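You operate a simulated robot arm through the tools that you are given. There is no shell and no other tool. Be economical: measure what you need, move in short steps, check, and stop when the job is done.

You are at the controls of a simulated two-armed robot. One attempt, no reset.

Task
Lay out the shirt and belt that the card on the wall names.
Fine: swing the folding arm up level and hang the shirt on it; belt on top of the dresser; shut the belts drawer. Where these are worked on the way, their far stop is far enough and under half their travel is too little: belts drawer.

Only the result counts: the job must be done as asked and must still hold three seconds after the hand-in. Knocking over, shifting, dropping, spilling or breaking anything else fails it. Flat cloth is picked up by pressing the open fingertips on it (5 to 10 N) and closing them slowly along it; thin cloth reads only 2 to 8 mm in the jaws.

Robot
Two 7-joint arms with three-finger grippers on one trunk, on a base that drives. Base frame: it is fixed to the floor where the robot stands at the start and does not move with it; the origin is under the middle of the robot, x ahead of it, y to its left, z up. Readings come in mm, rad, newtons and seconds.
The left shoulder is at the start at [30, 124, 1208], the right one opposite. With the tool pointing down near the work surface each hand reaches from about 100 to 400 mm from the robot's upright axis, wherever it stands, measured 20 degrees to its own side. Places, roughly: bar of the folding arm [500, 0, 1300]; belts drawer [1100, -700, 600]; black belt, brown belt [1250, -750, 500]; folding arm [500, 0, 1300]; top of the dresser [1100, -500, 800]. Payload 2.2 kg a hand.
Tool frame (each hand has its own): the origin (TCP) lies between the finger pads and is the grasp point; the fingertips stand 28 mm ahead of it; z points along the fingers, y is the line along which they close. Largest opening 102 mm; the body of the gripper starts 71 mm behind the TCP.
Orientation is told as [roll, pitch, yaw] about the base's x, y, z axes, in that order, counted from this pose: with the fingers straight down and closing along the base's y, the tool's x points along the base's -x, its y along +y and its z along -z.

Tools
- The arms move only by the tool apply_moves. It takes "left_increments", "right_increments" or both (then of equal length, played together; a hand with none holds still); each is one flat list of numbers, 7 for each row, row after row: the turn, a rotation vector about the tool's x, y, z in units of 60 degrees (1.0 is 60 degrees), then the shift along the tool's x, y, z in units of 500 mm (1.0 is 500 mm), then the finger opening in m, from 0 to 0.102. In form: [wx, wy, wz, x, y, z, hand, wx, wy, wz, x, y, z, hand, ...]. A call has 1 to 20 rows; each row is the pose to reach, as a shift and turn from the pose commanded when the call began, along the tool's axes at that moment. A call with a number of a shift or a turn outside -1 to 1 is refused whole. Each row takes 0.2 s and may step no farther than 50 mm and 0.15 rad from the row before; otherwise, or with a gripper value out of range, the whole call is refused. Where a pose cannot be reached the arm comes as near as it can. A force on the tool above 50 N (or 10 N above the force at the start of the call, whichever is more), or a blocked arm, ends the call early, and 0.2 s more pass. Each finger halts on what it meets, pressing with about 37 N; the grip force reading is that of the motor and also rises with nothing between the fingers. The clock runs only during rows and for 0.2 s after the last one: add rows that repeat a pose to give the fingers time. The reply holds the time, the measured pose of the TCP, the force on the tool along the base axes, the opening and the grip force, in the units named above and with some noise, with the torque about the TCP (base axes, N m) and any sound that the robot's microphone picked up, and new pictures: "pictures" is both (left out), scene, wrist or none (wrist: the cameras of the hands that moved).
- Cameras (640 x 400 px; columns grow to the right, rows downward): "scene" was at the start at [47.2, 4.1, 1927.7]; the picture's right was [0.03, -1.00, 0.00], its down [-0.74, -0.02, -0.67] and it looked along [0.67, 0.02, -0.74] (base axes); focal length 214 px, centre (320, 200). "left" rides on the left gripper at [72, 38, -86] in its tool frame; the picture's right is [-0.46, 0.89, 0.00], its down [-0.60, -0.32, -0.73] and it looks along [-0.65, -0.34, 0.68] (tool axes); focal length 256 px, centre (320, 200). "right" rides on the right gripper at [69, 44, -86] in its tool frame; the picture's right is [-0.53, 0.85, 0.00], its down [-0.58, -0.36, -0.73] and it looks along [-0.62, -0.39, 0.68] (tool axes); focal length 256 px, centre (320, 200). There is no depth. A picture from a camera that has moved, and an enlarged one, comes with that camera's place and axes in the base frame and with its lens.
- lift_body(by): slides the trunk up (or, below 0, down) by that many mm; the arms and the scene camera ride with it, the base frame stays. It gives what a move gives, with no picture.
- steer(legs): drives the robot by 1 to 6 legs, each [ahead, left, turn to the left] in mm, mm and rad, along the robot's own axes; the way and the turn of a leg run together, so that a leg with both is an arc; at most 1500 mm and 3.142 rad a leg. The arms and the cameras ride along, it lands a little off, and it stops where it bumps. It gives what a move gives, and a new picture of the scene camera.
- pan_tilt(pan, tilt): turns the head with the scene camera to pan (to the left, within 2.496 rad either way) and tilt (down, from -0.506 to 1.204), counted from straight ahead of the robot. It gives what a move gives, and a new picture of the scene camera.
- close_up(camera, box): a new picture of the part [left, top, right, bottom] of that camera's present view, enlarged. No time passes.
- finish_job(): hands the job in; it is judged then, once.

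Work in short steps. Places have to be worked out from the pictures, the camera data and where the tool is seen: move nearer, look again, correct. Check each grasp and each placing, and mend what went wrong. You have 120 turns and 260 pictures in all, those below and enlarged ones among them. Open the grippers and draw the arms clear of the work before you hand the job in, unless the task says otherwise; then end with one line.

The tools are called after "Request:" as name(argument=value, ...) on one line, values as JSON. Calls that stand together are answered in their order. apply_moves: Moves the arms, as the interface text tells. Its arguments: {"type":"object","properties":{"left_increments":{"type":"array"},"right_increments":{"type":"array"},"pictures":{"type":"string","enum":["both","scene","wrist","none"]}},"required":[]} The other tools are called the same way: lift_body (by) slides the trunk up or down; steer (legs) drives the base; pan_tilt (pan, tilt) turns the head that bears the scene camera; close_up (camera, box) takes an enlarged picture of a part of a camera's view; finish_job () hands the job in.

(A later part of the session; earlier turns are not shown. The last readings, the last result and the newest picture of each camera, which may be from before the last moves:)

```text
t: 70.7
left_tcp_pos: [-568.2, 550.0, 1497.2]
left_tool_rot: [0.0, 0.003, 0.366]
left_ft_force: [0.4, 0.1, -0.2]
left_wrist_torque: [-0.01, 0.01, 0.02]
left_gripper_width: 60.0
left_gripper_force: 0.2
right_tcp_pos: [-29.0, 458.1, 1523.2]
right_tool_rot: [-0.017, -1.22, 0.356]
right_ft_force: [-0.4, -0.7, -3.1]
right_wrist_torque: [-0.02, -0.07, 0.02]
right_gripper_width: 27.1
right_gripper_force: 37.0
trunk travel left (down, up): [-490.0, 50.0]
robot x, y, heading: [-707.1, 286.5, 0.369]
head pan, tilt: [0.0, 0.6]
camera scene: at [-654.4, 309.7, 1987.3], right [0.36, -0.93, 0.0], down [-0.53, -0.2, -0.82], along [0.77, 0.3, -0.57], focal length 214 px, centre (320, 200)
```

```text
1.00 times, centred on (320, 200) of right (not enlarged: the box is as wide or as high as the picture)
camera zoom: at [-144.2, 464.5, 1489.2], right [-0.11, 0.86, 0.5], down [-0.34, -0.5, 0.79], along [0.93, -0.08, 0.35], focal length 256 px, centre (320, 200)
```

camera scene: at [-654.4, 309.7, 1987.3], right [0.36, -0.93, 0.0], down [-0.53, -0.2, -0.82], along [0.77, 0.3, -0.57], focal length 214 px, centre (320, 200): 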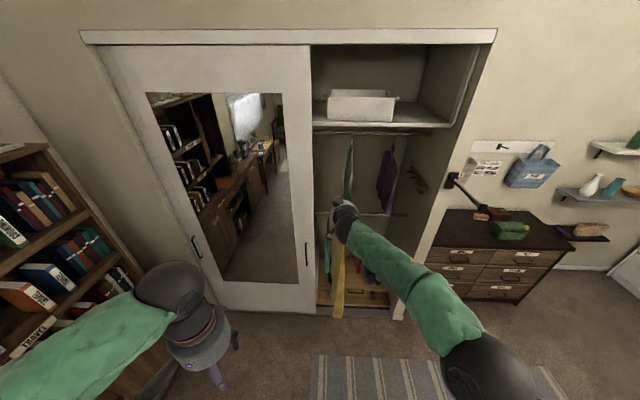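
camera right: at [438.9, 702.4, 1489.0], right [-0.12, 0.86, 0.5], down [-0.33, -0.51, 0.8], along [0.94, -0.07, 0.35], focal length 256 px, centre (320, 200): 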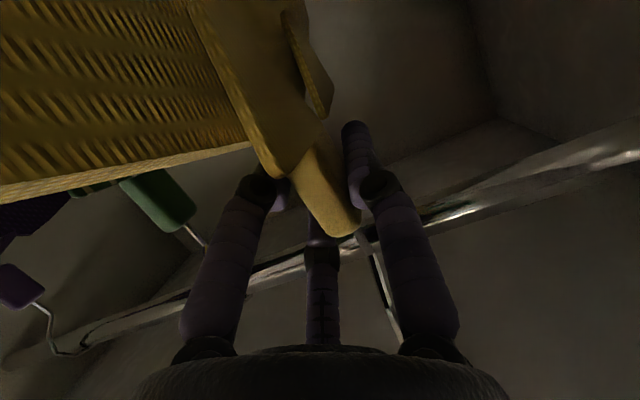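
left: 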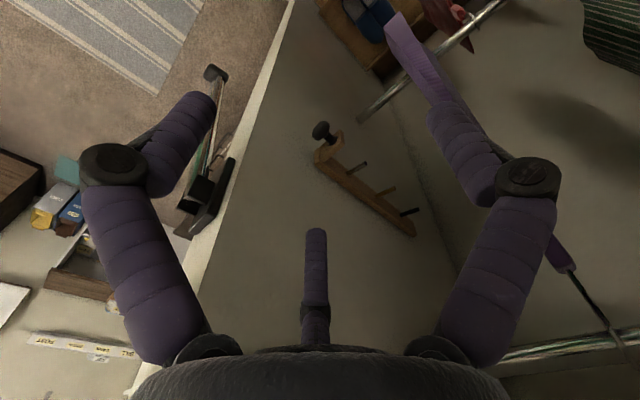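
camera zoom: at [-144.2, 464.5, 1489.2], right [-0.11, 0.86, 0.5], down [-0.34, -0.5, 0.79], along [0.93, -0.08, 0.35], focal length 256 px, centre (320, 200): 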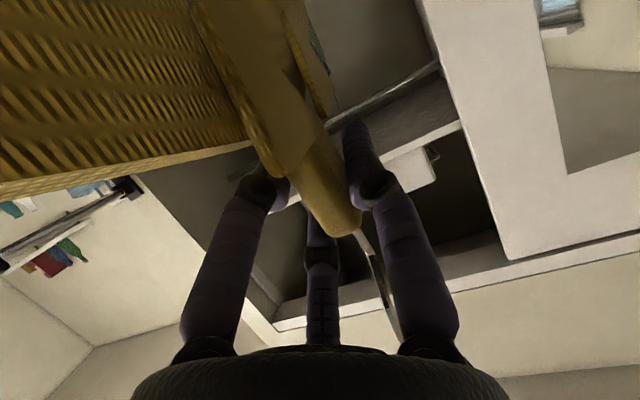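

Shirt is out. Plan: keep the arm pose, retract it 180 mm, lower the trunk so the hook opening matches bar height, and drive around to the right side of the bar facing yaw ≈1.94.

Request:
apply_moves(right_increments=[0, 0, 0, 0.0243, 0, -0.0675, 0.005, 0, 0, 0, 0.0486, 0, -0.135, 0.005, 0, 0, 0, 0.073, 0, -0.2025, 0.005, 0, 0, 0, 0.097, 0, -0.27, 0.005, 0, 0, 0, 0.1215, 0, -0.3375, 0.005, 0, 0, 0, 0.1215, 0, -0.3375, 0.005], pictures="none")

Request:
lift_body(by=-150)

Request:
steer(legs=[[-87, -938, 0], [0, 0, 1.571]])

```text
t: 72.1
left_tcp_pos: [-567.4, 551.3, 1496.6]
left_tool_rot: [0.001, 0.0, 0.366]
left_ft_force: [0.1, 0.3, -0.6]
left_wrist_torque: [0.0, 0.0, 0.03]
left_gripper_width: 60.2
left_gripper_force: 0.1
right_tcp_pos: [-199.1, 397.3, 1524.2]
right_tool_rot: [-0.017, -1.218, 0.357]
right_ft_force: [0.3, 0.7, -3.7]
right_wrist_torque: [0.03, -0.05, 0.01]
right_gripper_width: 27.0
right_gripper_force: 36.9
trunk travel left (down, up): [-490.0, 50.0]
robot x, y, heading: [-707.0, 289.0, 0.366]
head pan, tilt: [0.0, 0.6]
```

```text
t: 73.9
left_tcp_pos: [-568.1, 550.1, 1347.3]
left_tool_rot: [-0.002, 0.002, 0.366]
left_ft_force: [-0.2, 0.9, -0.2]
left_wrist_torque: [-0.03, -0.02, -0.02]
left_gripper_width: 59.7
left_gripper_force: 0.1
right_tcp_pos: [-201.4, 397.5, 1375.8]
right_tool_rot: [-0.015, -1.22, 0.357]
right_ft_force: [0.3, -1.4, -2.3]
right_wrist_torque: [-0.06, -0.07, 0.0]
right_gripper_width: 26.9
right_gripper_force: 36.8
trunk travel left (down, up): [-340.0, 200.0]
robot x, y, heading: [-702.8, 287.1, 0.369]
head pan, tilt: [0.0, 0.6]
```

```text
t: 82.6
left_tcp_pos: [-715.8, -468.7, 1348.3]
left_tool_rot: [0.0, 0.002, 1.947]
left_ft_force: [-0.3, -0.1, -0.2]
left_wrist_torque: [-0.03, 0.03, 0.01]
left_gripper_width: 60.0
left_gripper_force: 0.0
right_tcp_pos: [-566.5, -99.6, 1376.3]
right_tool_rot: [-0.013, -1.221, 1.933]
right_ft_force: [0.6, -0.5, -3.3]
right_wrist_torque: [0.08, 0.04, -0.01]
right_gripper_width: 27.1
right_gripper_force: 37.2
trunk travel left (down, up): [-340.0, 200.0]
robot x, y, heading: [-452.6, -604.2, 1.941]
head pan, tilt: [0.0, 0.6]
camera scene: at [-475.0, -550.7, 1837.4], right [0.93, 0.37, 0.0], down [0.21, -0.53, -0.82], along [-0.3, 0.77, -0.57], focal length 214 px, centre (320, 200)
```

scene: 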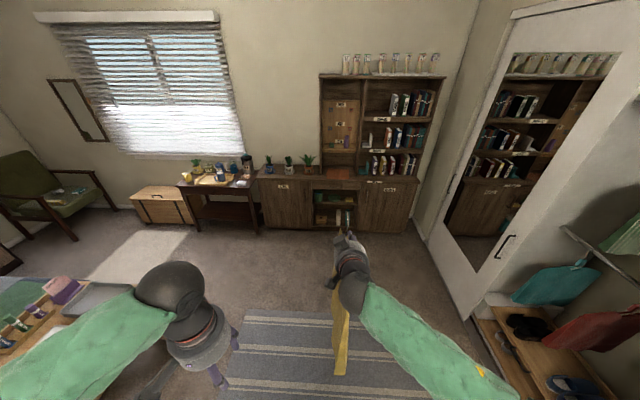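

Clear. Drive right/back to the pre-position 150 mm short of the bar.

Request:
steer(legs=[[-422, -894, 0]])

Request:
pan_tilt(pan=-0.1, tilt=0.75)

Request:
close_up(camera="right", box=[0, 0, 640, 400])

```text
t: 87.7
left_tcp_pos: [269.5, -535.5, 1348.0]
left_tool_rot: [0.0, 0.001, 1.948]
left_ft_force: [-0.5, -0.1, -0.4]
left_wrist_torque: [0.02, 0.01, 0.01]
left_gripper_width: 60.1
left_gripper_force: 0.1
right_tcp_pos: [418.7, -164.1, 1376.0]
right_tool_rot: [-0.014, -1.221, 1.937]
right_ft_force: [-0.7, -0.8, -3.3]
right_wrist_torque: [0.06, -0.01, 0.02]
right_gripper_width: 27.1
right_gripper_force: 37.2
trunk travel left (down, up): [-340.0, 200.0]
robot x, y, heading: [533.5, -676.0, 1.946]
head pan, tilt: [0.0, 0.6]
camera scene: at [510.8, -616.0, 1837.4], right [0.93, 0.37, 0.0], down [0.21, -0.53, -0.83], along [-0.3, 0.77, -0.56], focal length 214 px, centre (320, 200)
```

scene: 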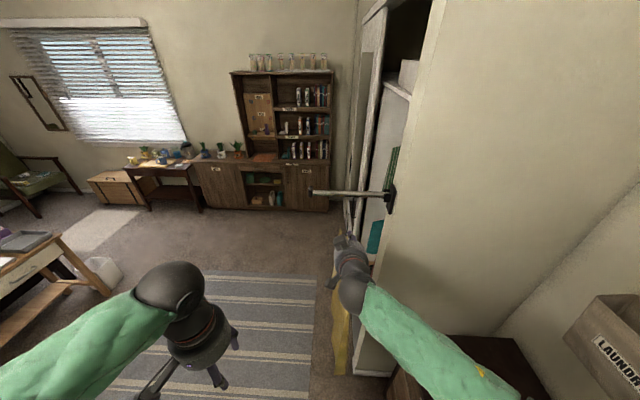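

```text
t: 88.4
left_tcp_pos: [269.3, -536.0, 1347.3]
left_tool_rot: [0.001, 0.003, 1.946]
left_ft_force: [0.7, -0.2, 0.3]
left_wrist_torque: [0.04, 0.0, 0.0]
left_gripper_width: 60.0
left_gripper_force: 0.1
right_tcp_pos: [418.3, -165.9, 1374.7]
right_tool_rot: [-0.016, -1.219, 1.938]
right_ft_force: [0.6, 0.2, -3.3]
right_wrist_torque: [0.06, -0.04, -0.01]
right_gripper_width: 26.9
right_gripper_force: 36.8
trunk travel left (down, up): [-340.0, 200.0]
robot x, y, heading: [536.3, -675.4, 1.95]
head pan, tilt: [-0.099, 0.75]
camera scene: at [520.0, -618.4, 1824.5], right [0.96, 0.27, 0.0], down [0.19, -0.66, -0.73], along [-0.2, 0.7, -0.68], focal length 214 px, centre (320, 200)
```

scene: 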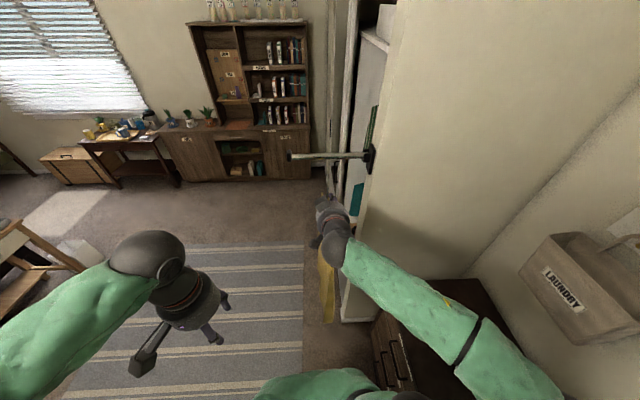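

```text
1.00 times, centred on (320, 200) of right (not enlarged: the box is as wide or as high as the picture)
camera zoom: at [413.3, -279.0, 1340.3], right [-0.86, -0.12, 0.5], down [0.51, -0.33, 0.8], along [0.07, 0.94, 0.35], focal length 256 px, centre (320, 200)
```

zoom: 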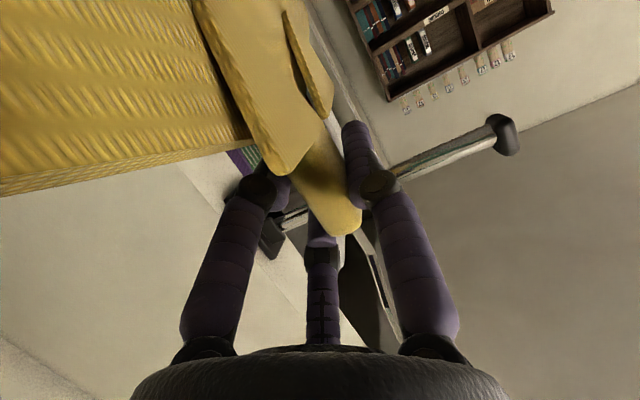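

Bar measured: knob [262,-67,1456] → hinge [~500,12,1455]; my hand's line meets it at (366,-32), 143 mm ahead. Advance 80 mm and up 16 mm, then look at hook vs bar.

Request:
apply_moves(right_increments=[0, 0, 0, -0.028, 0, 0.046, 0.005, 0, 0, 0, -0.056, 0, 0.093, 0.005, 0, 0, 0, -0.085, 0, 0.139, 0.005, 0, 0, 0, -0.085, 0, 0.139, 0.005], pictures="wrist")

Request:
close_up(camera="scene", box=[270, 120, 400, 260])

Request:
close_up(camera="right", box=[240, 130, 480, 350])

```text
t: 89.4
left_tcp_pos: [270.0, -536.4, 1348.2]
left_tool_rot: [-0.001, 0.0, 1.95]
left_ft_force: [-1.0, -1.0, -0.3]
left_wrist_torque: [0.03, 0.0, 0.02]
left_gripper_width: 59.9
left_gripper_force: 0.0
right_tcp_pos: [389.8, -90.4, 1391.0]
right_tool_rot: [-0.016, -1.221, 1.937]
right_ft_force: [0.2, -0.1, -2.5]
right_wrist_torque: [0.08, -0.02, 0.01]
right_gripper_width: 27.1
right_gripper_force: 37.1
trunk travel left (down, up): [-340.0, 200.0]
robot x, y, heading: [534.1, -670.1, 1.947]
head pan, tilt: [-0.099, 0.75]
camera right: at [385.1, -204.5, 1356.6], right [-0.86, -0.12, 0.5], down [0.51, -0.33, 0.79], along [0.07, 0.93, 0.35], focal length 256 px, centre (320, 200)
```

right: 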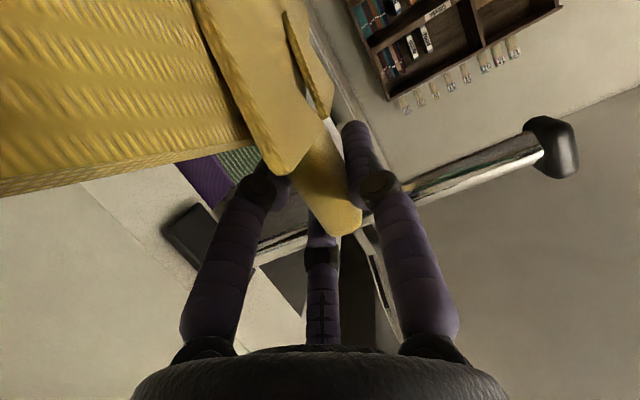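

```text
2.86 times, centred on (335, 190) of scene
camera zoom: at [520.8, -619.3, 1824.5], right [0.96, 0.27, 0.0], down [0.19, -0.66, -0.73], along [-0.2, 0.7, -0.68], focal length 613 px, centre (277, 229)
```

zoom: 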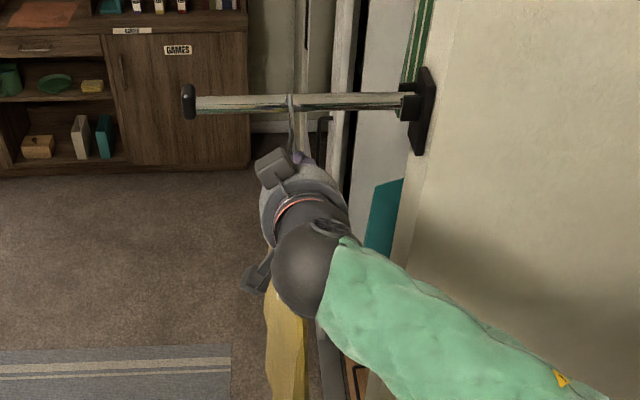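

```text
1.82 times, centred on (360, 240) of right
camera zoom: at [385.1, -204.5, 1356.6], right [-0.86, -0.12, 0.5], down [0.51, -0.33, 0.79], along [0.07, 0.93, 0.35], focal length 465 px, centre (247, 127)
```

zoom: 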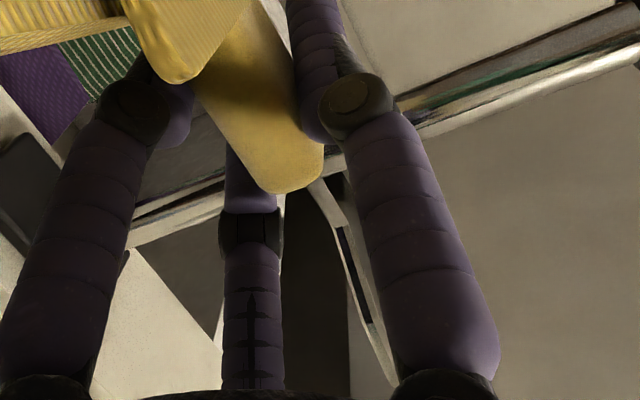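

Hook is seen just before the bar. Comparing with the rail geometry when it slipped off, the hand should be ~10 mm lower; go down 10 and forward 60, force-limited.

Request:
apply_moves(right_increments=[0, 0, 0, 0.015, 0, 0.016, 0.005, 0, 0, 0, 0.0016, 0, 0.054, 0.005, 0, 0, 0, -0.012, 0, 0.0914, 0.005, 0, 0, 0, -0.0224, 0, 0.1196, 0.005, 0, 0, 0, -0.0224, 0, 0.1196, 0.005], pictures="wrist")

Request:
close_up(camera="scene", box=[280, 130, 350, 210])

Request:
close_up(camera="right", box=[240, 150, 480, 350])

```text
t: 90.6
left_tcp_pos: [269.1, -534.4, 1347.6]
left_tool_rot: [0.002, 0.001, 1.948]
left_ft_force: [-0.7, -1.2, 0.6]
left_wrist_torque: [0.02, -0.01, -0.03]
left_gripper_width: 60.0
left_gripper_force: 0.1
right_tcp_pos: [371.0, -34.7, 1381.0]
right_tool_rot: [-0.017, -1.221, 1.939]
right_ft_force: [-0.8, -0.6, -1.9]
right_wrist_torque: [0.05, -0.02, 0.0]
right_gripper_width: 27.1
right_gripper_force: 37.4
trunk travel left (down, up): [-340.0, 200.0]
robot x, y, heading: [535.7, -670.2, 1.945]
head pan, tilt: [-0.099, 0.75]
camera right: at [365.8, -148.5, 1346.3], right [-0.86, -0.12, 0.5], down [0.51, -0.33, 0.8], along [0.07, 0.93, 0.35], focal length 256 px, centre (320, 200)
```

right: 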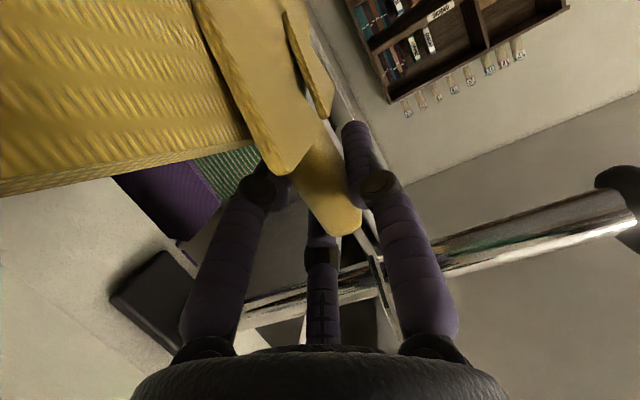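

```text
5.00 times, centred on (315, 170) of scene
camera zoom: at [520.4, -618.8, 1824.5], right [0.96, 0.27, 0.0], down [0.19, -0.66, -0.73], along [-0.2, 0.7, -0.68], focal length 1072 px, centre (345, 350)
```

zoom: 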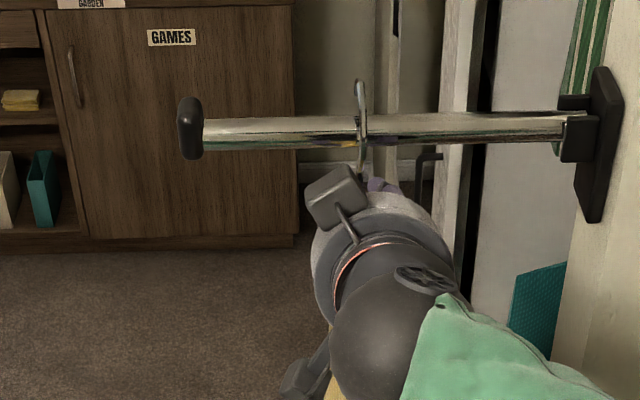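

```text
2.00 times, centred on (360, 250) of right
camera zoom: at [365.8, -148.5, 1346.3], right [-0.86, -0.12, 0.5], down [0.51, -0.33, 0.8], along [0.07, 0.93, 0.35], focal length 512 px, centre (240, 100)
```

zoom: 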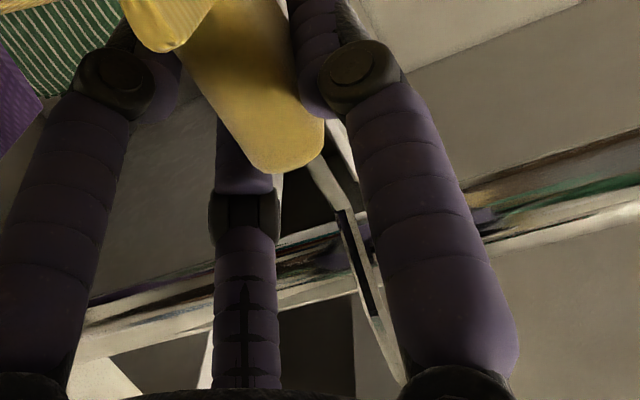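

The hook arches over the bar with no contact force. Lower 24 mm to seat it.

Request:
apply_moves(right_increments=[0, 0, 0, 0.015, 0, 0.0055, 0.005, 0, 0, 0, 0.03, 0, 0.011, 0.005, 0, 0, 0, 0.045, 0, 0.0165, 0.005, 0, 0, 0, 0.045, 0, 0.0165, 0.005], pictures="none")

Request:
close_up(camera="scene", box=[280, 130, 350, 210])

Request:
close_up(camera="right", box=[240, 150, 480, 350])

```text
t: 91.6
left_tcp_pos: [268.4, -536.7, 1347.7]
left_tool_rot: [0.001, 0.002, 1.947]
left_ft_force: [0.4, -0.6, 0.0]
left_wrist_torque: [0.01, 0.01, 0.01]
left_gripper_width: 60.1
left_gripper_force: 0.1
right_tcp_pos: [370.3, -33.6, 1358.9]
right_tool_rot: [-0.013, -1.225, 1.935]
right_ft_force: [-2.6, 2.0, 5.3]
right_wrist_torque: [-0.2, -0.18, -0.03]
right_gripper_width: 26.8
right_gripper_force: 36.5
trunk travel left (down, up): [-340.0, 200.0]
robot x, y, heading: [535.1, -674.6, 1.947]
head pan, tilt: [-0.099, 0.75]
```

```text
5.00 times, centred on (315, 170) of scene
camera zoom: at [519.8, -618.4, 1824.6], right [0.96, 0.27, 0.0], down [0.19, -0.66, -0.73], along [-0.2, 0.7, -0.68], focal length 1072 px, centre (345, 350)
```

zoom: 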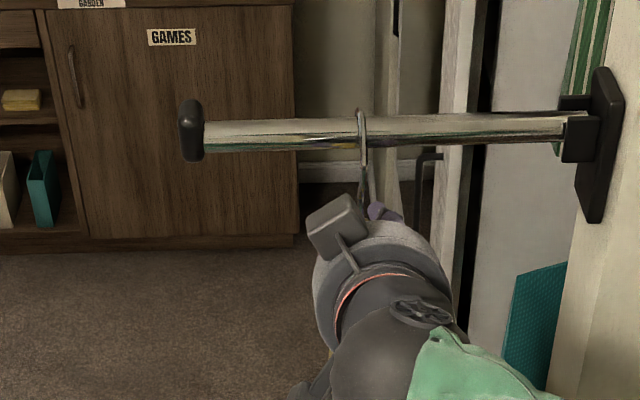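

```text
2.00 times, centred on (360, 250) of right
camera zoom: at [365.4, -147.0, 1324.2], right [-0.86, -0.12, 0.5], down [0.51, -0.34, 0.79], along [0.07, 0.93, 0.35], focal length 512 px, centre (240, 100)
```

zoom: 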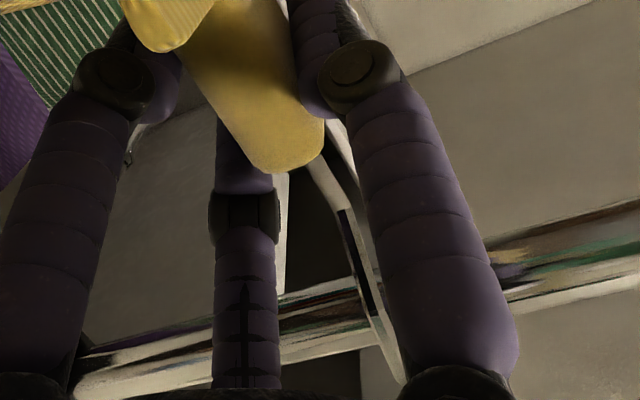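

Force is now +5 N up: the hook rests on the bar. Release slowly and retreat straight back.

Request:
apply_moves(right_increments=[0, 0, 0, 0, 0, 0, 0.02, 0, 0, 0, 0, 0, 0, 0.03, 0, 0, 0, 0, 0, 0, 0.04, 0, 0, 0, 0, 0, 0, 0.055, 0, 0, 0, 0, 0, 0, 0.07, 0, 0, 0, 0, 0, 0, 0.07], pictures="wrist")

Request:
close_up(camera="scene", box=[270, 130, 370, 250])

```text
t: 93.0
left_tcp_pos: [270.0, -535.0, 1346.8]
left_tool_rot: [0.0, 0.002, 1.948]
left_ft_force: [-0.8, -0.3, -0.8]
left_wrist_torque: [0.0, 0.02, -0.01]
left_gripper_width: 60.0
left_gripper_force: 0.0
right_tcp_pos: [370.5, -33.4, 1357.3]
right_tool_rot: [-0.016, -1.22, 1.936]
right_ft_force: [0.4, 0.3, -0.6]
right_wrist_torque: [-0.01, -0.02, -0.03]
right_gripper_width: 70.2
right_gripper_force: 0.1
trunk travel left (down, up): [-340.0, 200.0]
robot x, y, heading: [532.2, -670.3, 1.949]
head pan, tilt: [-0.099, 0.75]
camera right: at [365.6, -147.7, 1322.6], right [-0.86, -0.12, 0.5], down [0.51, -0.33, 0.79], along [0.07, 0.93, 0.35], focal length 256 px, centre (320, 200)
```

right: 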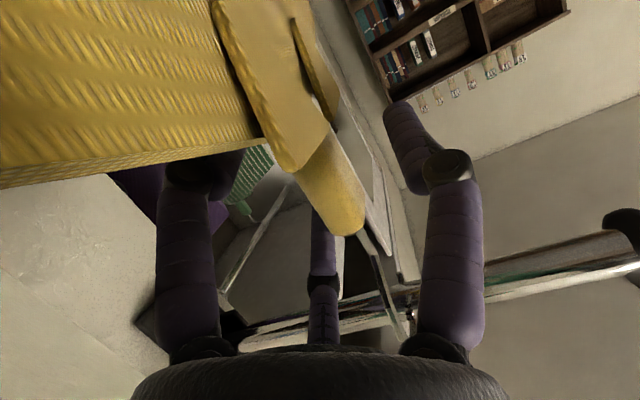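

```text
3.33 times, centred on (320, 190) of scene
camera zoom: at [520.2, -618.6, 1824.5], right [0.96, 0.27, 0.0], down [0.19, -0.66, -0.73], along [-0.2, 0.7, -0.68], focal length 715 px, centre (320, 233)
```

zoom: 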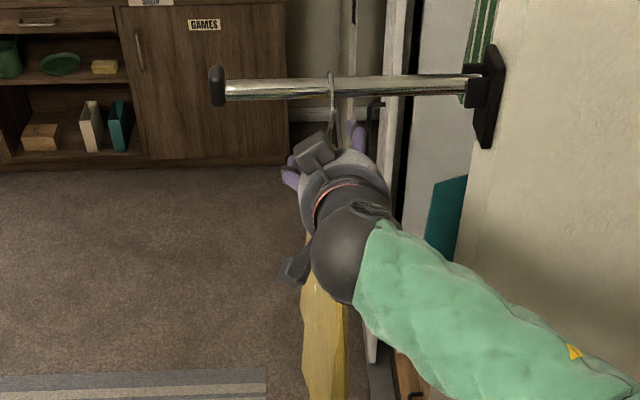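

Shirt hangs on its own. Retreat straight back 220 mm.

Request:
apply_moves(right_increments=[0, 0, 0, 0.02, 0, -0.056, 0.07, 0, 0, 0, 0.048, 0, -0.131, 0.07, 0, 0, 0, 0.075, 0, -0.206, 0.07, 0, 0, 0, 0.103, 0, -0.281, 0.07, 0, 0, 0, 0.13, 0, -0.356, 0.07, 0, 0, 0, 0.151, 0, -0.413, 0.07, 0, 0, 0, 0.151, 0, -0.413, 0.07], pictures="both")

```text
t: 94.6
left_tcp_pos: [269.5, -536.5, 1346.7]
left_tool_rot: [-0.001, 0.004, 1.948]
left_ft_force: [-0.6, -0.7, 0.6]
left_wrist_torque: [-0.04, -0.02, -0.01]
left_gripper_width: 59.9
left_gripper_force: 0.1
right_tcp_pos: [447.4, -240.6, 1356.9]
right_tool_rot: [-0.015, -1.218, 1.938]
right_ft_force: [-0.4, 0.0, -0.4]
right_wrist_torque: [-0.01, 0.02, -0.02]
right_gripper_width: 70.2
right_gripper_force: 0.0
trunk travel left (down, up): [-340.0, 200.0]
robot x, y, heading: [536.0, -673.8, 1.946]
head pan, tilt: [-0.099, 0.75]
camera scene: at [519.7, -618.2, 1824.5], right [0.96, 0.27, 0.0], down [0.19, -0.66, -0.73], along [-0.2, 0.7, -0.68], focal length 214 px, centre (320, 200)
camera right: at [441.7, -354.6, 1322.6], right [-0.86, -0.12, 0.5], down [0.51, -0.33, 0.8], along [0.07, 0.94, 0.35], focal length 256 px, centre (320, 200)
```

scene: 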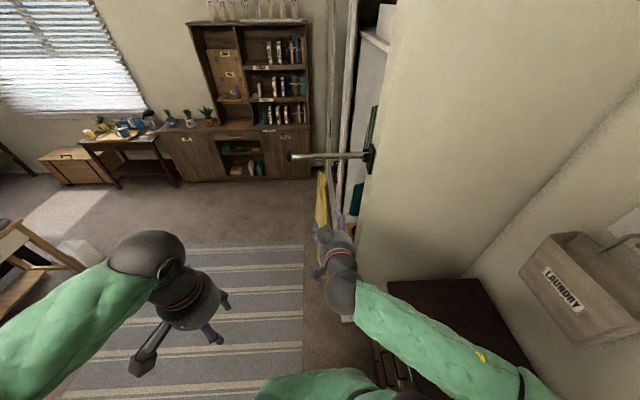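
right: 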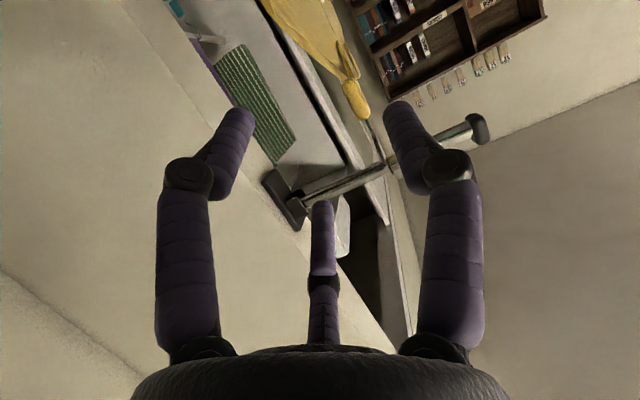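

Shirt done. Now the dresser: turn to heading ~0.37 and look.

Request:
steer(legs=[[-80, 0, 0], [0, 0, -1.574]])

Request:
pan_tilt(pan=0.0, tilt=0.75)

```text
t: 98.5
left_tcp_pos: [588.7, -435.9, 1346.7]
left_tool_rot: [-0.002, 0.005, 0.758]
left_ft_force: [0.5, 1.3, 0.3]
left_wrist_torque: [-0.1, -0.04, 0.01]
left_gripper_width: 59.7
left_gripper_force: 0.1
right_tcp_pos: [926.9, -491.5, 1358.3]
right_tool_rot: [-0.021, -1.219, 0.751]
right_ft_force: [-0.5, 0.8, -1.0]
right_wrist_torque: [-0.03, -0.01, -0.07]
right_gripper_width: 70.3
right_gripper_force: 0.1
trunk travel left (down, up): [-340.0, 200.0]
robot x, y, heading: [558.8, -738.3, 0.757]
head pan, tilt: [-0.099, 0.75]
stopped in leg 2: the robot was blocked; the commanded pose is now the measured one
camera scene: at [600.9, -699.4, 1824.4], right [0.61, -0.79, 0.0], down [-0.54, -0.42, -0.73], along [0.58, 0.45, -0.68], focal length 214 px, centre (320, 200)
```

scene: 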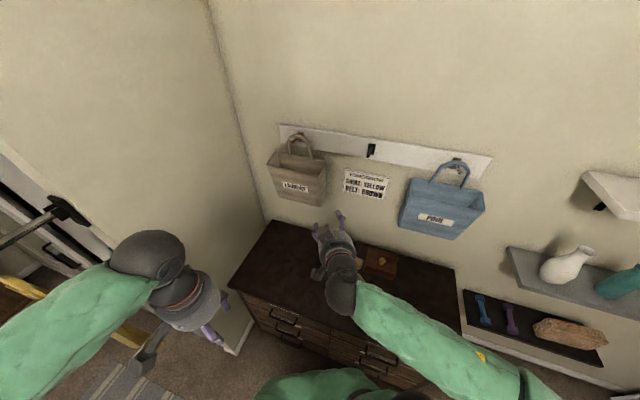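

```text
t: 99.2
left_tcp_pos: [588.5, -439.9, 1348.5]
left_tool_rot: [-0.002, 0.003, 0.755]
left_ft_force: [0.2, -0.1, -0.1]
left_wrist_torque: [-0.02, 0.02, 0.0]
left_gripper_width: 60.0
left_gripper_force: 0.1
right_tcp_pos: [927.8, -496.2, 1359.1]
right_tool_rot: [-0.009, -1.222, 0.742]
right_ft_force: [0.3, 0.1, 0.6]
right_wrist_torque: [0.02, 0.0, 0.0]
right_gripper_width: 70.2
right_gripper_force: 0.1
trunk travel left (down, up): [-340.0, 200.0]
robot x, y, heading: [562.1, -735.9, 0.762]
head pan, tilt: [0.0, 0.75]
camera scene: at [597.1, -698.8, 1824.5], right [0.69, -0.73, 0.0], down [-0.5, -0.47, -0.73], along [0.53, 0.5, -0.68], focal length 214 px, centre (320, 200)
```

scene: 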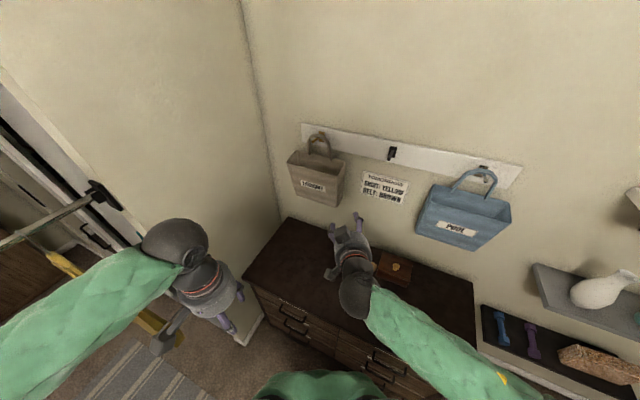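

The base bumped (likely near the dresser). Back away, then finish the turn.

Request:
steer(legs=[[-250, 0, 0], [0, 0, -0.385]])

Request:
pan_tilt(pan=0.0, tilt=0.65)

Request:
pan_tilt(pan=1.0, tilt=0.5)

```text
t: 99.9
left_tcp_pos: [585.9, -441.3, 1348.7]
left_tool_rot: [0.002, 0.002, 0.761]
left_ft_force: [-0.3, 0.0, -0.1]
left_wrist_torque: [0.02, -0.04, -0.01]
left_gripper_width: 60.4
left_gripper_force: 0.0
right_tcp_pos: [925.9, -495.8, 1358.8]
right_tool_rot: [-0.012, -1.221, 0.746]
right_ft_force: [0.3, 0.8, -0.7]
right_wrist_torque: [-0.02, 0.0, -0.06]
right_gripper_width: 70.0
right_gripper_force: 0.1
trunk travel left (down, up): [-340.0, 200.0]
robot x, y, heading: [560.9, -736.7, 0.756]
head pan, tilt: [0.0, 0.75]
stopped in leg 1: the robot was blocked; the commanded pose is now the measured one
camera scene: at [593.8, -699.7, 1824.5], right [0.69, -0.73, 0.0], down [-0.49, -0.47, -0.73], along [0.53, 0.5, -0.68], focal length 214 px, centre (320, 200)
```

scene: 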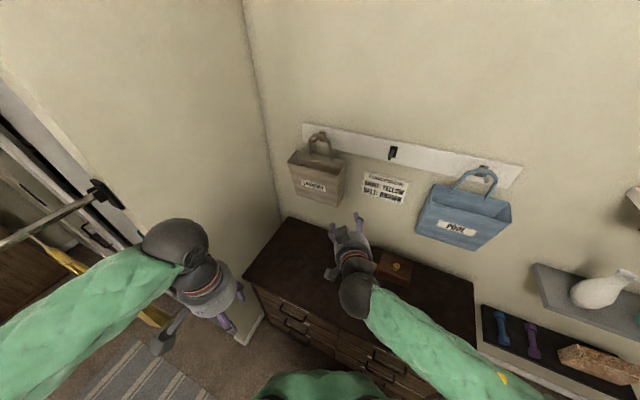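

```text
t: 100.5
left_tcp_pos: [587.3, -440.1, 1348.3]
left_tool_rot: [0.0, 0.001, 0.759]
left_ft_force: [-0.4, 0.5, 0.1]
left_wrist_torque: [0.0, -0.02, -0.01]
left_gripper_width: 60.2
left_gripper_force: 0.1
right_tcp_pos: [926.0, -495.3, 1358.7]
right_tool_rot: [-0.01, -1.221, 0.744]
right_ft_force: [-0.2, 0.1, 0.6]
right_wrist_torque: [0.01, 0.03, 0.02]
right_gripper_width: 70.0
right_gripper_force: 0.0
trunk travel left (down, up): [-340.0, 200.0]
robot x, y, heading: [559.8, -736.4, 0.758]
head pan, tilt: [0.0, 0.649]
camera scene: at [597.6, -696.7, 1833.1], right [0.69, -0.73, 0.0], down [-0.44, -0.42, -0.8], along [0.58, 0.55, -0.6], focal length 214 px, centre (320, 200)
```

scene: 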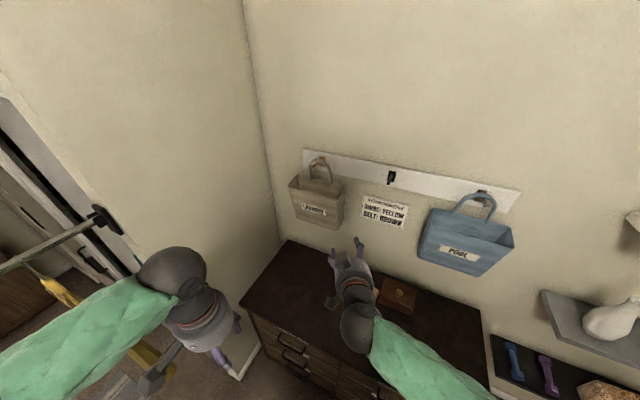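

```text
t: 101.8
left_tcp_pos: [585.9, -440.7, 1346.8]
left_tool_rot: [-0.002, 0.002, 0.76]
left_ft_force: [0.1, 1.4, 0.9]
left_wrist_torque: [0.02, 0.01, 0.0]
left_gripper_width: 60.0
left_gripper_force: 0.1
right_tcp_pos: [926.6, -496.1, 1358.0]
right_tool_rot: [-0.013, -1.222, 0.745]
right_ft_force: [0.4, -0.6, -0.3]
right_wrist_torque: [0.03, -0.01, -0.01]
right_gripper_width: 70.2
right_gripper_force: 0.0
trunk travel left (down, up): [-340.0, 200.0]
robot x, y, heading: [557.2, -736.1, 0.763]
head pan, tilt: [1.0, 0.499]
camera scene: at [517.5, -667.1, 1846.4], right [0.98, 0.19, 0.0], down [0.09, -0.47, -0.88], along [-0.16, 0.86, -0.48], focal length 214 px, centre (320, 200)
```

scene: 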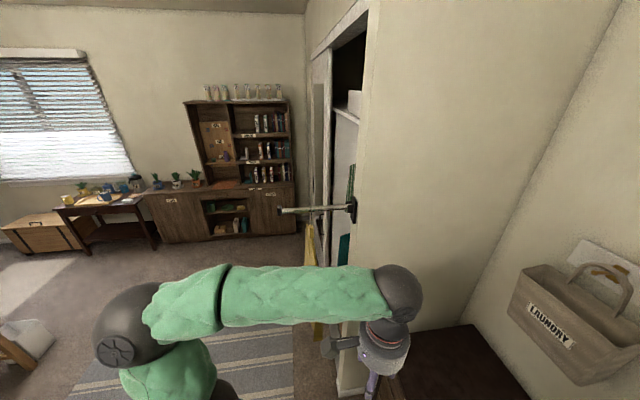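

Blocked backward as well; look around the base to see what is touching.

Request:
pan_tilt(pan=-1.3, tilt=0.9)

Request:
pan_tilt(pan=-2.4, tilt=0.9)

Request:
pan_tilt(pan=2.3, tilt=0.9)

```text
t: 103.9
left_tcp_pos: [586.2, -441.8, 1348.2]
left_tool_rot: [0.001, 0.002, 0.76]
left_ft_force: [-0.3, 0.3, 0.0]
left_wrist_torque: [0.01, 0.0, 0.0]
left_gripper_width: 60.1
left_gripper_force: 0.0
right_tcp_pos: [926.1, -495.5, 1357.9]
right_tool_rot: [-0.011, -1.222, 0.744]
right_ft_force: [1.0, 0.0, -0.2]
right_wrist_torque: [0.01, 0.02, 0.0]
right_gripper_width: 70.0
right_gripper_force: 0.0
trunk travel left (down, up): [-340.0, 200.0]
robot x, y, heading: [560.9, -737.6, 0.762]
head pan, tilt: [-1.3, 0.901]
camera scene: at [599.3, -795.3, 1812.6], right [-0.51, -0.86, 0.0], down [-0.67, 0.4, -0.62], along [0.53, -0.32, -0.78], focal length 214 px, centre (320, 200)
```

scene: 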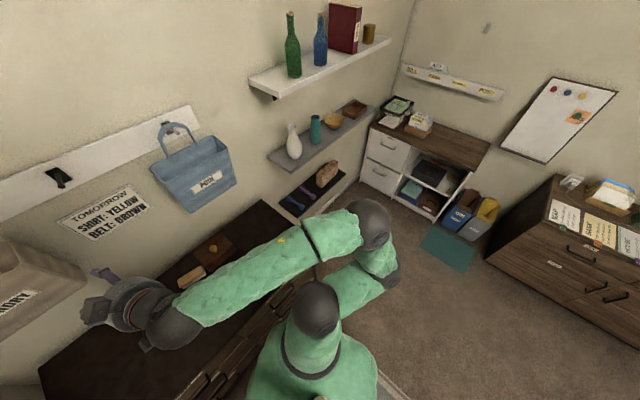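

```text
t: 105.3
left_tcp_pos: [586.1, -441.7, 1348.0]
left_tool_rot: [0.001, 0.0, 0.76]
left_ft_force: [0.1, 0.7, -0.8]
left_wrist_torque: [-0.02, 0.0, -0.01]
left_gripper_width: 60.1
left_gripper_force: 0.1
right_tcp_pos: [926.6, -496.2, 1358.7]
right_tool_rot: [-0.012, -1.223, 0.744]
right_ft_force: [-0.7, 0.1, 0.2]
right_wrist_torque: [0.0, 0.01, 0.01]
right_gripper_width: 69.9
right_gripper_force: 0.0
trunk travel left (down, up): [-340.0, 200.0]
robot x, y, heading: [558.1, -736.8, 0.762]
head pan, tilt: [-2.4, 0.901]
camera scene: at [529.4, -831.8, 1812.6], right [-1.0, 0.07, 0.0], down [0.05, 0.78, -0.62], along [-0.04, -0.62, -0.78], focal length 214 px, centre (320, 200)
```

scene: 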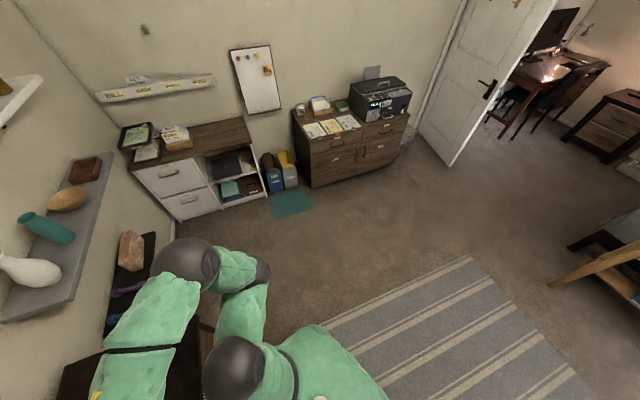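

```text
t: 109.0
left_tcp_pos: [585.7, -440.1, 1348.1]
left_tool_rot: [0.001, 0.003, 0.759]
left_ft_force: [1.1, -0.2, 0.3]
left_wrist_torque: [-0.02, 0.01, 0.0]
left_gripper_width: 59.9
left_gripper_force: 0.1
right_tcp_pos: [925.8, -496.4, 1358.3]
right_tool_rot: [-0.013, -1.223, 0.743]
right_ft_force: [0.4, -0.1, 0.6]
right_wrist_torque: [-0.01, 0.0, -0.01]
right_gripper_width: 70.1
right_gripper_force: 0.0
trunk travel left (down, up): [-340.0, 200.0]
robot x, y, heading: [560.9, -737.8, 0.757]
head pan, tilt: [2.3, 0.901]
camera scene: at [459.3, -750.3, 1812.6], right [0.08, 1.0, 0.0], down [0.78, -0.06, -0.62], along [-0.62, 0.05, -0.78], focal length 214 px, centre (320, 200)
```

scene: 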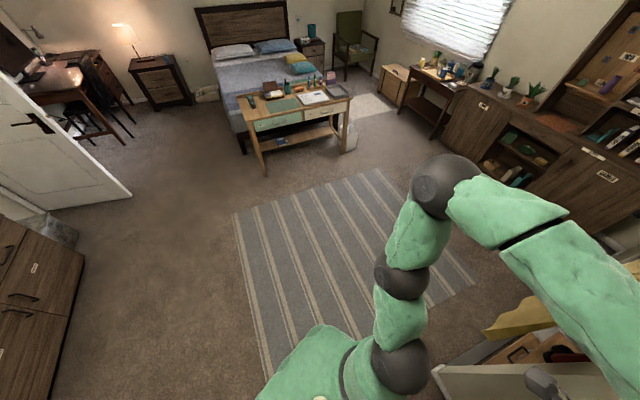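

Nothing is behind; probably a base corner touches the dresser foot. Try a small move straight away from the dresser.

Request:
steer(legs=[[-60, 25, 0]])

```text
t: 110.0
left_tcp_pos: [524.1, -465.2, 1348.0]
left_tool_rot: [0.0, -0.001, 0.758]
left_ft_force: [0.0, -0.9, 0.4]
left_wrist_torque: [0.04, -0.09, 0.04]
left_gripper_width: 60.1
left_gripper_force: 0.0
right_tcp_pos: [863.2, -521.3, 1358.9]
right_tool_rot: [-0.014, -1.221, 0.745]
right_ft_force: [-0.7, -0.4, -0.2]
right_wrist_torque: [-0.03, -0.01, 0.0]
right_gripper_width: 69.8
right_gripper_force: 0.1
trunk travel left (down, up): [-340.0, 200.0]
robot x, y, heading: [495.7, -760.0, 0.761]
head pan, tilt: [2.3, 0.901]
camera scene: at [395.7, -775.0, 1812.4], right [0.08, 1.0, 0.0], down [0.78, -0.06, -0.62], along [-0.62, 0.05, -0.78], focal length 214 px, centre (320, 200)
```

scene: 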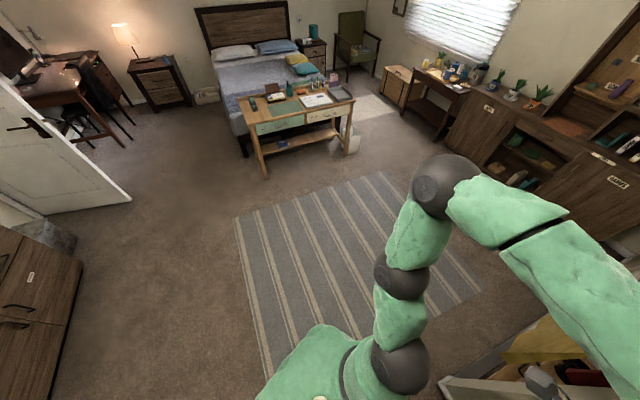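

Free. Move farther off and complete the turn.

Request:
steer(legs=[[-160, 65, 0], [0, 0, -0.388]])

Request:
pan_tilt(pan=0.0, tilt=0.75)

```text
t: 112.6
left_tcp_pos: [474.0, -560.4, 1346.9]
left_tool_rot: [0.001, 0.002, 0.374]
left_ft_force: [-0.3, -0.3, 0.2]
left_wrist_torque: [-0.03, 0.01, -0.02]
left_gripper_width: 60.0
left_gripper_force: 0.1
right_tcp_pos: [767.4, -739.8, 1359.0]
right_tool_rot: [-0.012, -1.219, 0.359]
right_ft_force: [0.0, -0.5, 1.2]
right_wrist_torque: [0.02, 0.01, 0.04]
right_gripper_width: 70.2
right_gripper_force: 0.1
trunk travel left (down, up): [-340.0, 200.0]
robot x, y, heading: [335.1, -822.4, 0.372]
head pan, tilt: [2.3, 0.901]
camera scene: at [239.0, -799.5, 1812.6], right [0.45, 0.89, 0.0], down [0.7, -0.35, -0.62], along [-0.55, 0.28, -0.78], focal length 214 px, centre (320, 200)
```

scene: 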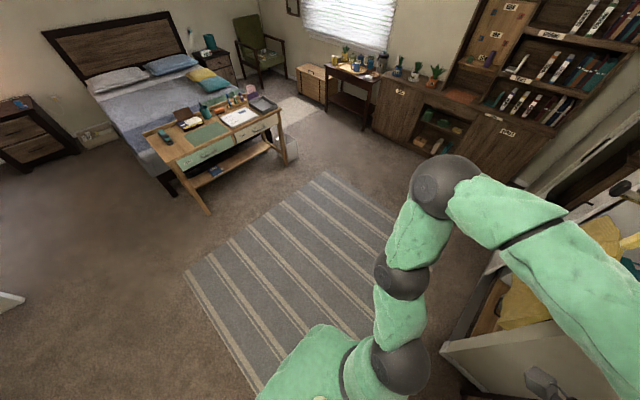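

```text
t: 114.8
left_tcp_pos: [473.5, -561.0, 1347.0]
left_tool_rot: [0.001, 0.001, 0.373]
left_ft_force: [0.8, 0.1, 0.1]
left_wrist_torque: [0.01, 0.06, 0.0]
left_gripper_width: 60.2
left_gripper_force: 0.0
right_tcp_pos: [768.2, -740.3, 1359.1]
right_tool_rot: [-0.012, -1.22, 0.359]
right_ft_force: [1.1, -0.4, -0.6]
right_wrist_torque: [0.02, -0.01, -0.04]
right_gripper_width: 70.3
right_gripper_force: 0.0
trunk travel left (down, up): [-340.0, 200.0]
robot x, y, heading: [337.5, -826.4, 0.373]
head pan, tilt: [0.0, 0.75]
camera scene: at [383.4, -803.4, 1824.5], right [0.36, -0.93, 0.0], down [-0.64, -0.25, -0.73], along [0.68, 0.27, -0.68], focal length 214 px, centre (320, 200)
```

scene: 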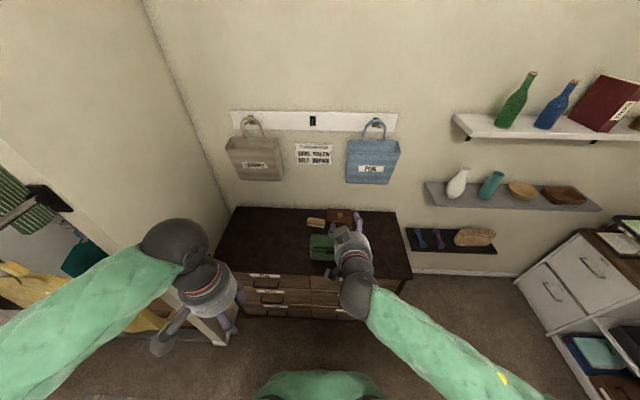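

Free and squared to the dresser (front edge w≈600 along the facing axis). Fold the right hand to point down and out of the way, so I can see the belts drawer.

Request:
apply_moves(right_increments=[0, 0.14, 0, 0.023, -0.015, -0.018, 0.07, 0, 0.28, 0, 0.045, -0.03, -0.037, 0.07, 0, 0.42, 0, 0.068, -0.045, -0.055, 0.07, 0, 0.56, 0, 0.09, -0.06, -0.073, 0.07, 0, 0.7, 0, 0.113, -0.075, -0.092, 0.07, 0, 0.84, 0, 0.136, -0.09, -0.11, 0.07, 0, 0.98, 0, 0.158, -0.105, -0.129, 0.07, 0, 1.0, 0, 0.181, -0.12, -0.147, 0.07], pictures="none")

Request:
pan_tilt(pan=0.0, tilt=0.85)

Request:
close_up(camera="scene", box=[200, 150, 440, 300])

```text
t: 116.6
left_tcp_pos: [472.4, -562.6, 1348.1]
left_tool_rot: [0.001, 0.0, 0.371]
left_ft_force: [-0.6, -0.6, 0.4]
left_wrist_torque: [0.0, 0.0, -0.01]
left_gripper_width: 60.1
left_gripper_force: 0.2
right_tcp_pos: [692.9, -830.5, 1299.5]
right_tool_rot: [-0.002, -0.173, 0.348]
right_ft_force: [-0.3, 0.9, 0.6]
right_wrist_torque: [0.06, -0.04, 0.01]
right_gripper_width: 70.0
right_gripper_force: 0.0
trunk travel left (down, up): [-340.0, 200.0]
robot x, y, heading: [333.5, -825.8, 0.372]
head pan, tilt: [0.0, 0.75]
```

```text
t: 117.2
left_tcp_pos: [473.2, -560.0, 1347.8]
left_tool_rot: [0.001, 0.002, 0.372]
left_ft_force: [-0.7, 0.2, 0.6]
left_wrist_torque: [0.0, 0.02, -0.01]
left_gripper_width: 60.3
left_gripper_force: 0.1
right_tcp_pos: [693.6, -829.9, 1299.2]
right_tool_rot: [-0.003, -0.174, 0.347]
right_ft_force: [-0.8, -0.3, -1.0]
right_wrist_torque: [-0.02, 0.01, -0.04]
right_gripper_width: 70.0
right_gripper_force: 0.0
trunk travel left (down, up): [-340.0, 200.0]
robot x, y, heading: [335.1, -823.4, 0.366]
head pan, tilt: [0.0, 0.85]
camera scene: at [379.4, -804.8, 1816.5], right [0.36, -0.93, 0.0], down [-0.7, -0.27, -0.66], along [0.61, 0.24, -0.75], focal length 214 px, centre (320, 200)
```

scene: 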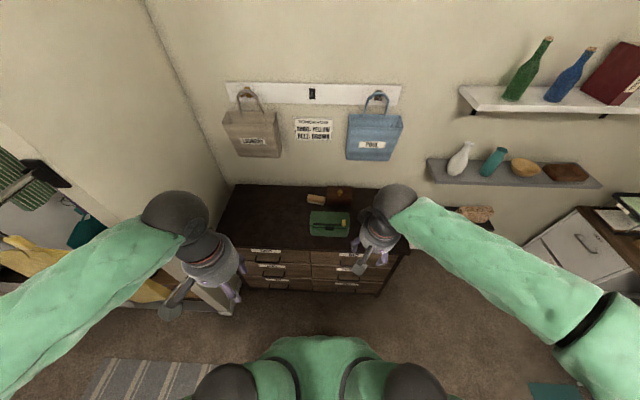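

```text
2.67 times, centred on (320, 225) of scene
camera zoom: at [379.4, -804.8, 1816.5], right [0.36, -0.93, 0.0], down [-0.7, -0.27, -0.66], along [0.61, 0.24, -0.75], focal length 572 px, centre (320, 133)
```

zoom: 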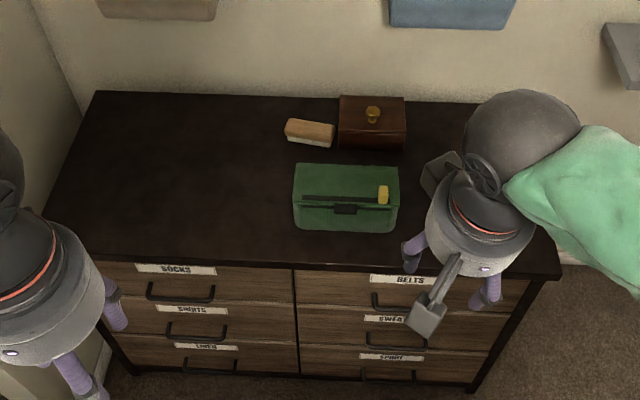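

Belts handle estimated ≈[945,-774,650–690]. Drive nearer so the right hand can reach it, lower the trunk, and look with the wrist camera.

Request:
steer(legs=[[150, -40, 0]])

Request:
lift_body(by=-200)

Request:
apply_moves(right_increments=[0, 0.083, 0.14, 0, 0, 0.05, 0.07, 0, 0.166, 0.28, 0, 0, 0.1, 0.07, 0, 0.166, 0.28, 0, 0, 0.1, 0.07], pictures="both")

```text
t: 118.6
left_tcp_pos: [630.2, -543.7, 1347.2]
left_tool_rot: [0.001, 0.004, 0.371]
left_ft_force: [0.8, -0.6, 0.1]
left_wrist_torque: [-0.01, 0.01, -0.03]
left_gripper_width: 60.0
left_gripper_force: 0.0
right_tcp_pos: [850.5, -811.8, 1298.1]
right_tool_rot: [-0.004, -0.173, 0.346]
right_ft_force: [0.7, 0.6, -0.7]
right_wrist_torque: [-0.01, 0.01, -0.03]
right_gripper_width: 70.0
right_gripper_force: 0.0
trunk travel left (down, up): [-340.0, 200.0]
robot x, y, heading: [494.2, -809.0, 0.376]
head pan, tilt: [0.0, 0.85]
camera scene: at [536.3, -787.2, 1816.4], right [0.36, -0.93, 0.0], down [-0.7, -0.27, -0.66], along [0.61, 0.24, -0.75], focal length 214 px, centre (320, 200)
```

scene: 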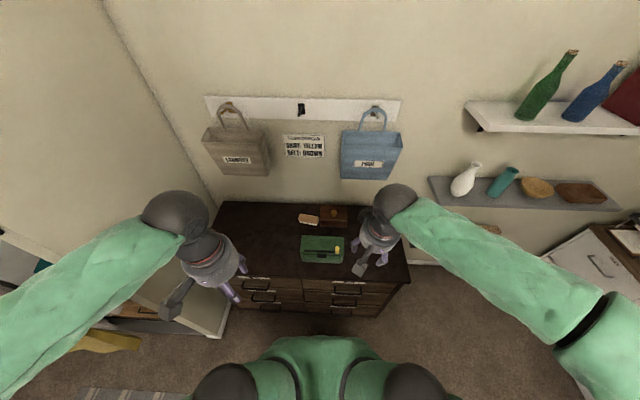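

```text
t: 120.8
left_tcp_pos: [629.2, -543.2, 1147.3]
left_tool_rot: [0.001, 0.002, 0.372]
left_ft_force: [0.2, 0.9, -0.1]
left_wrist_torque: [0.02, 0.0, -0.07]
left_gripper_width: 59.8
left_gripper_force: 0.1
right_tcp_pos: [849.7, -812.0, 1098.5]
right_tool_rot: [-0.003, -0.175, 0.346]
right_ft_force: [0.6, 0.5, -0.8]
right_wrist_torque: [-0.01, 0.0, 0.01]
right_gripper_width: 70.1
right_gripper_force: 0.1
trunk travel left (down, up): [-140.0, 400.0]
robot x, y, heading: [491.8, -809.0, 0.373]
head pan, tilt: [0.0, 0.85]
```

```text
refused: row 1 steps farther than a row can; nothing moved
```

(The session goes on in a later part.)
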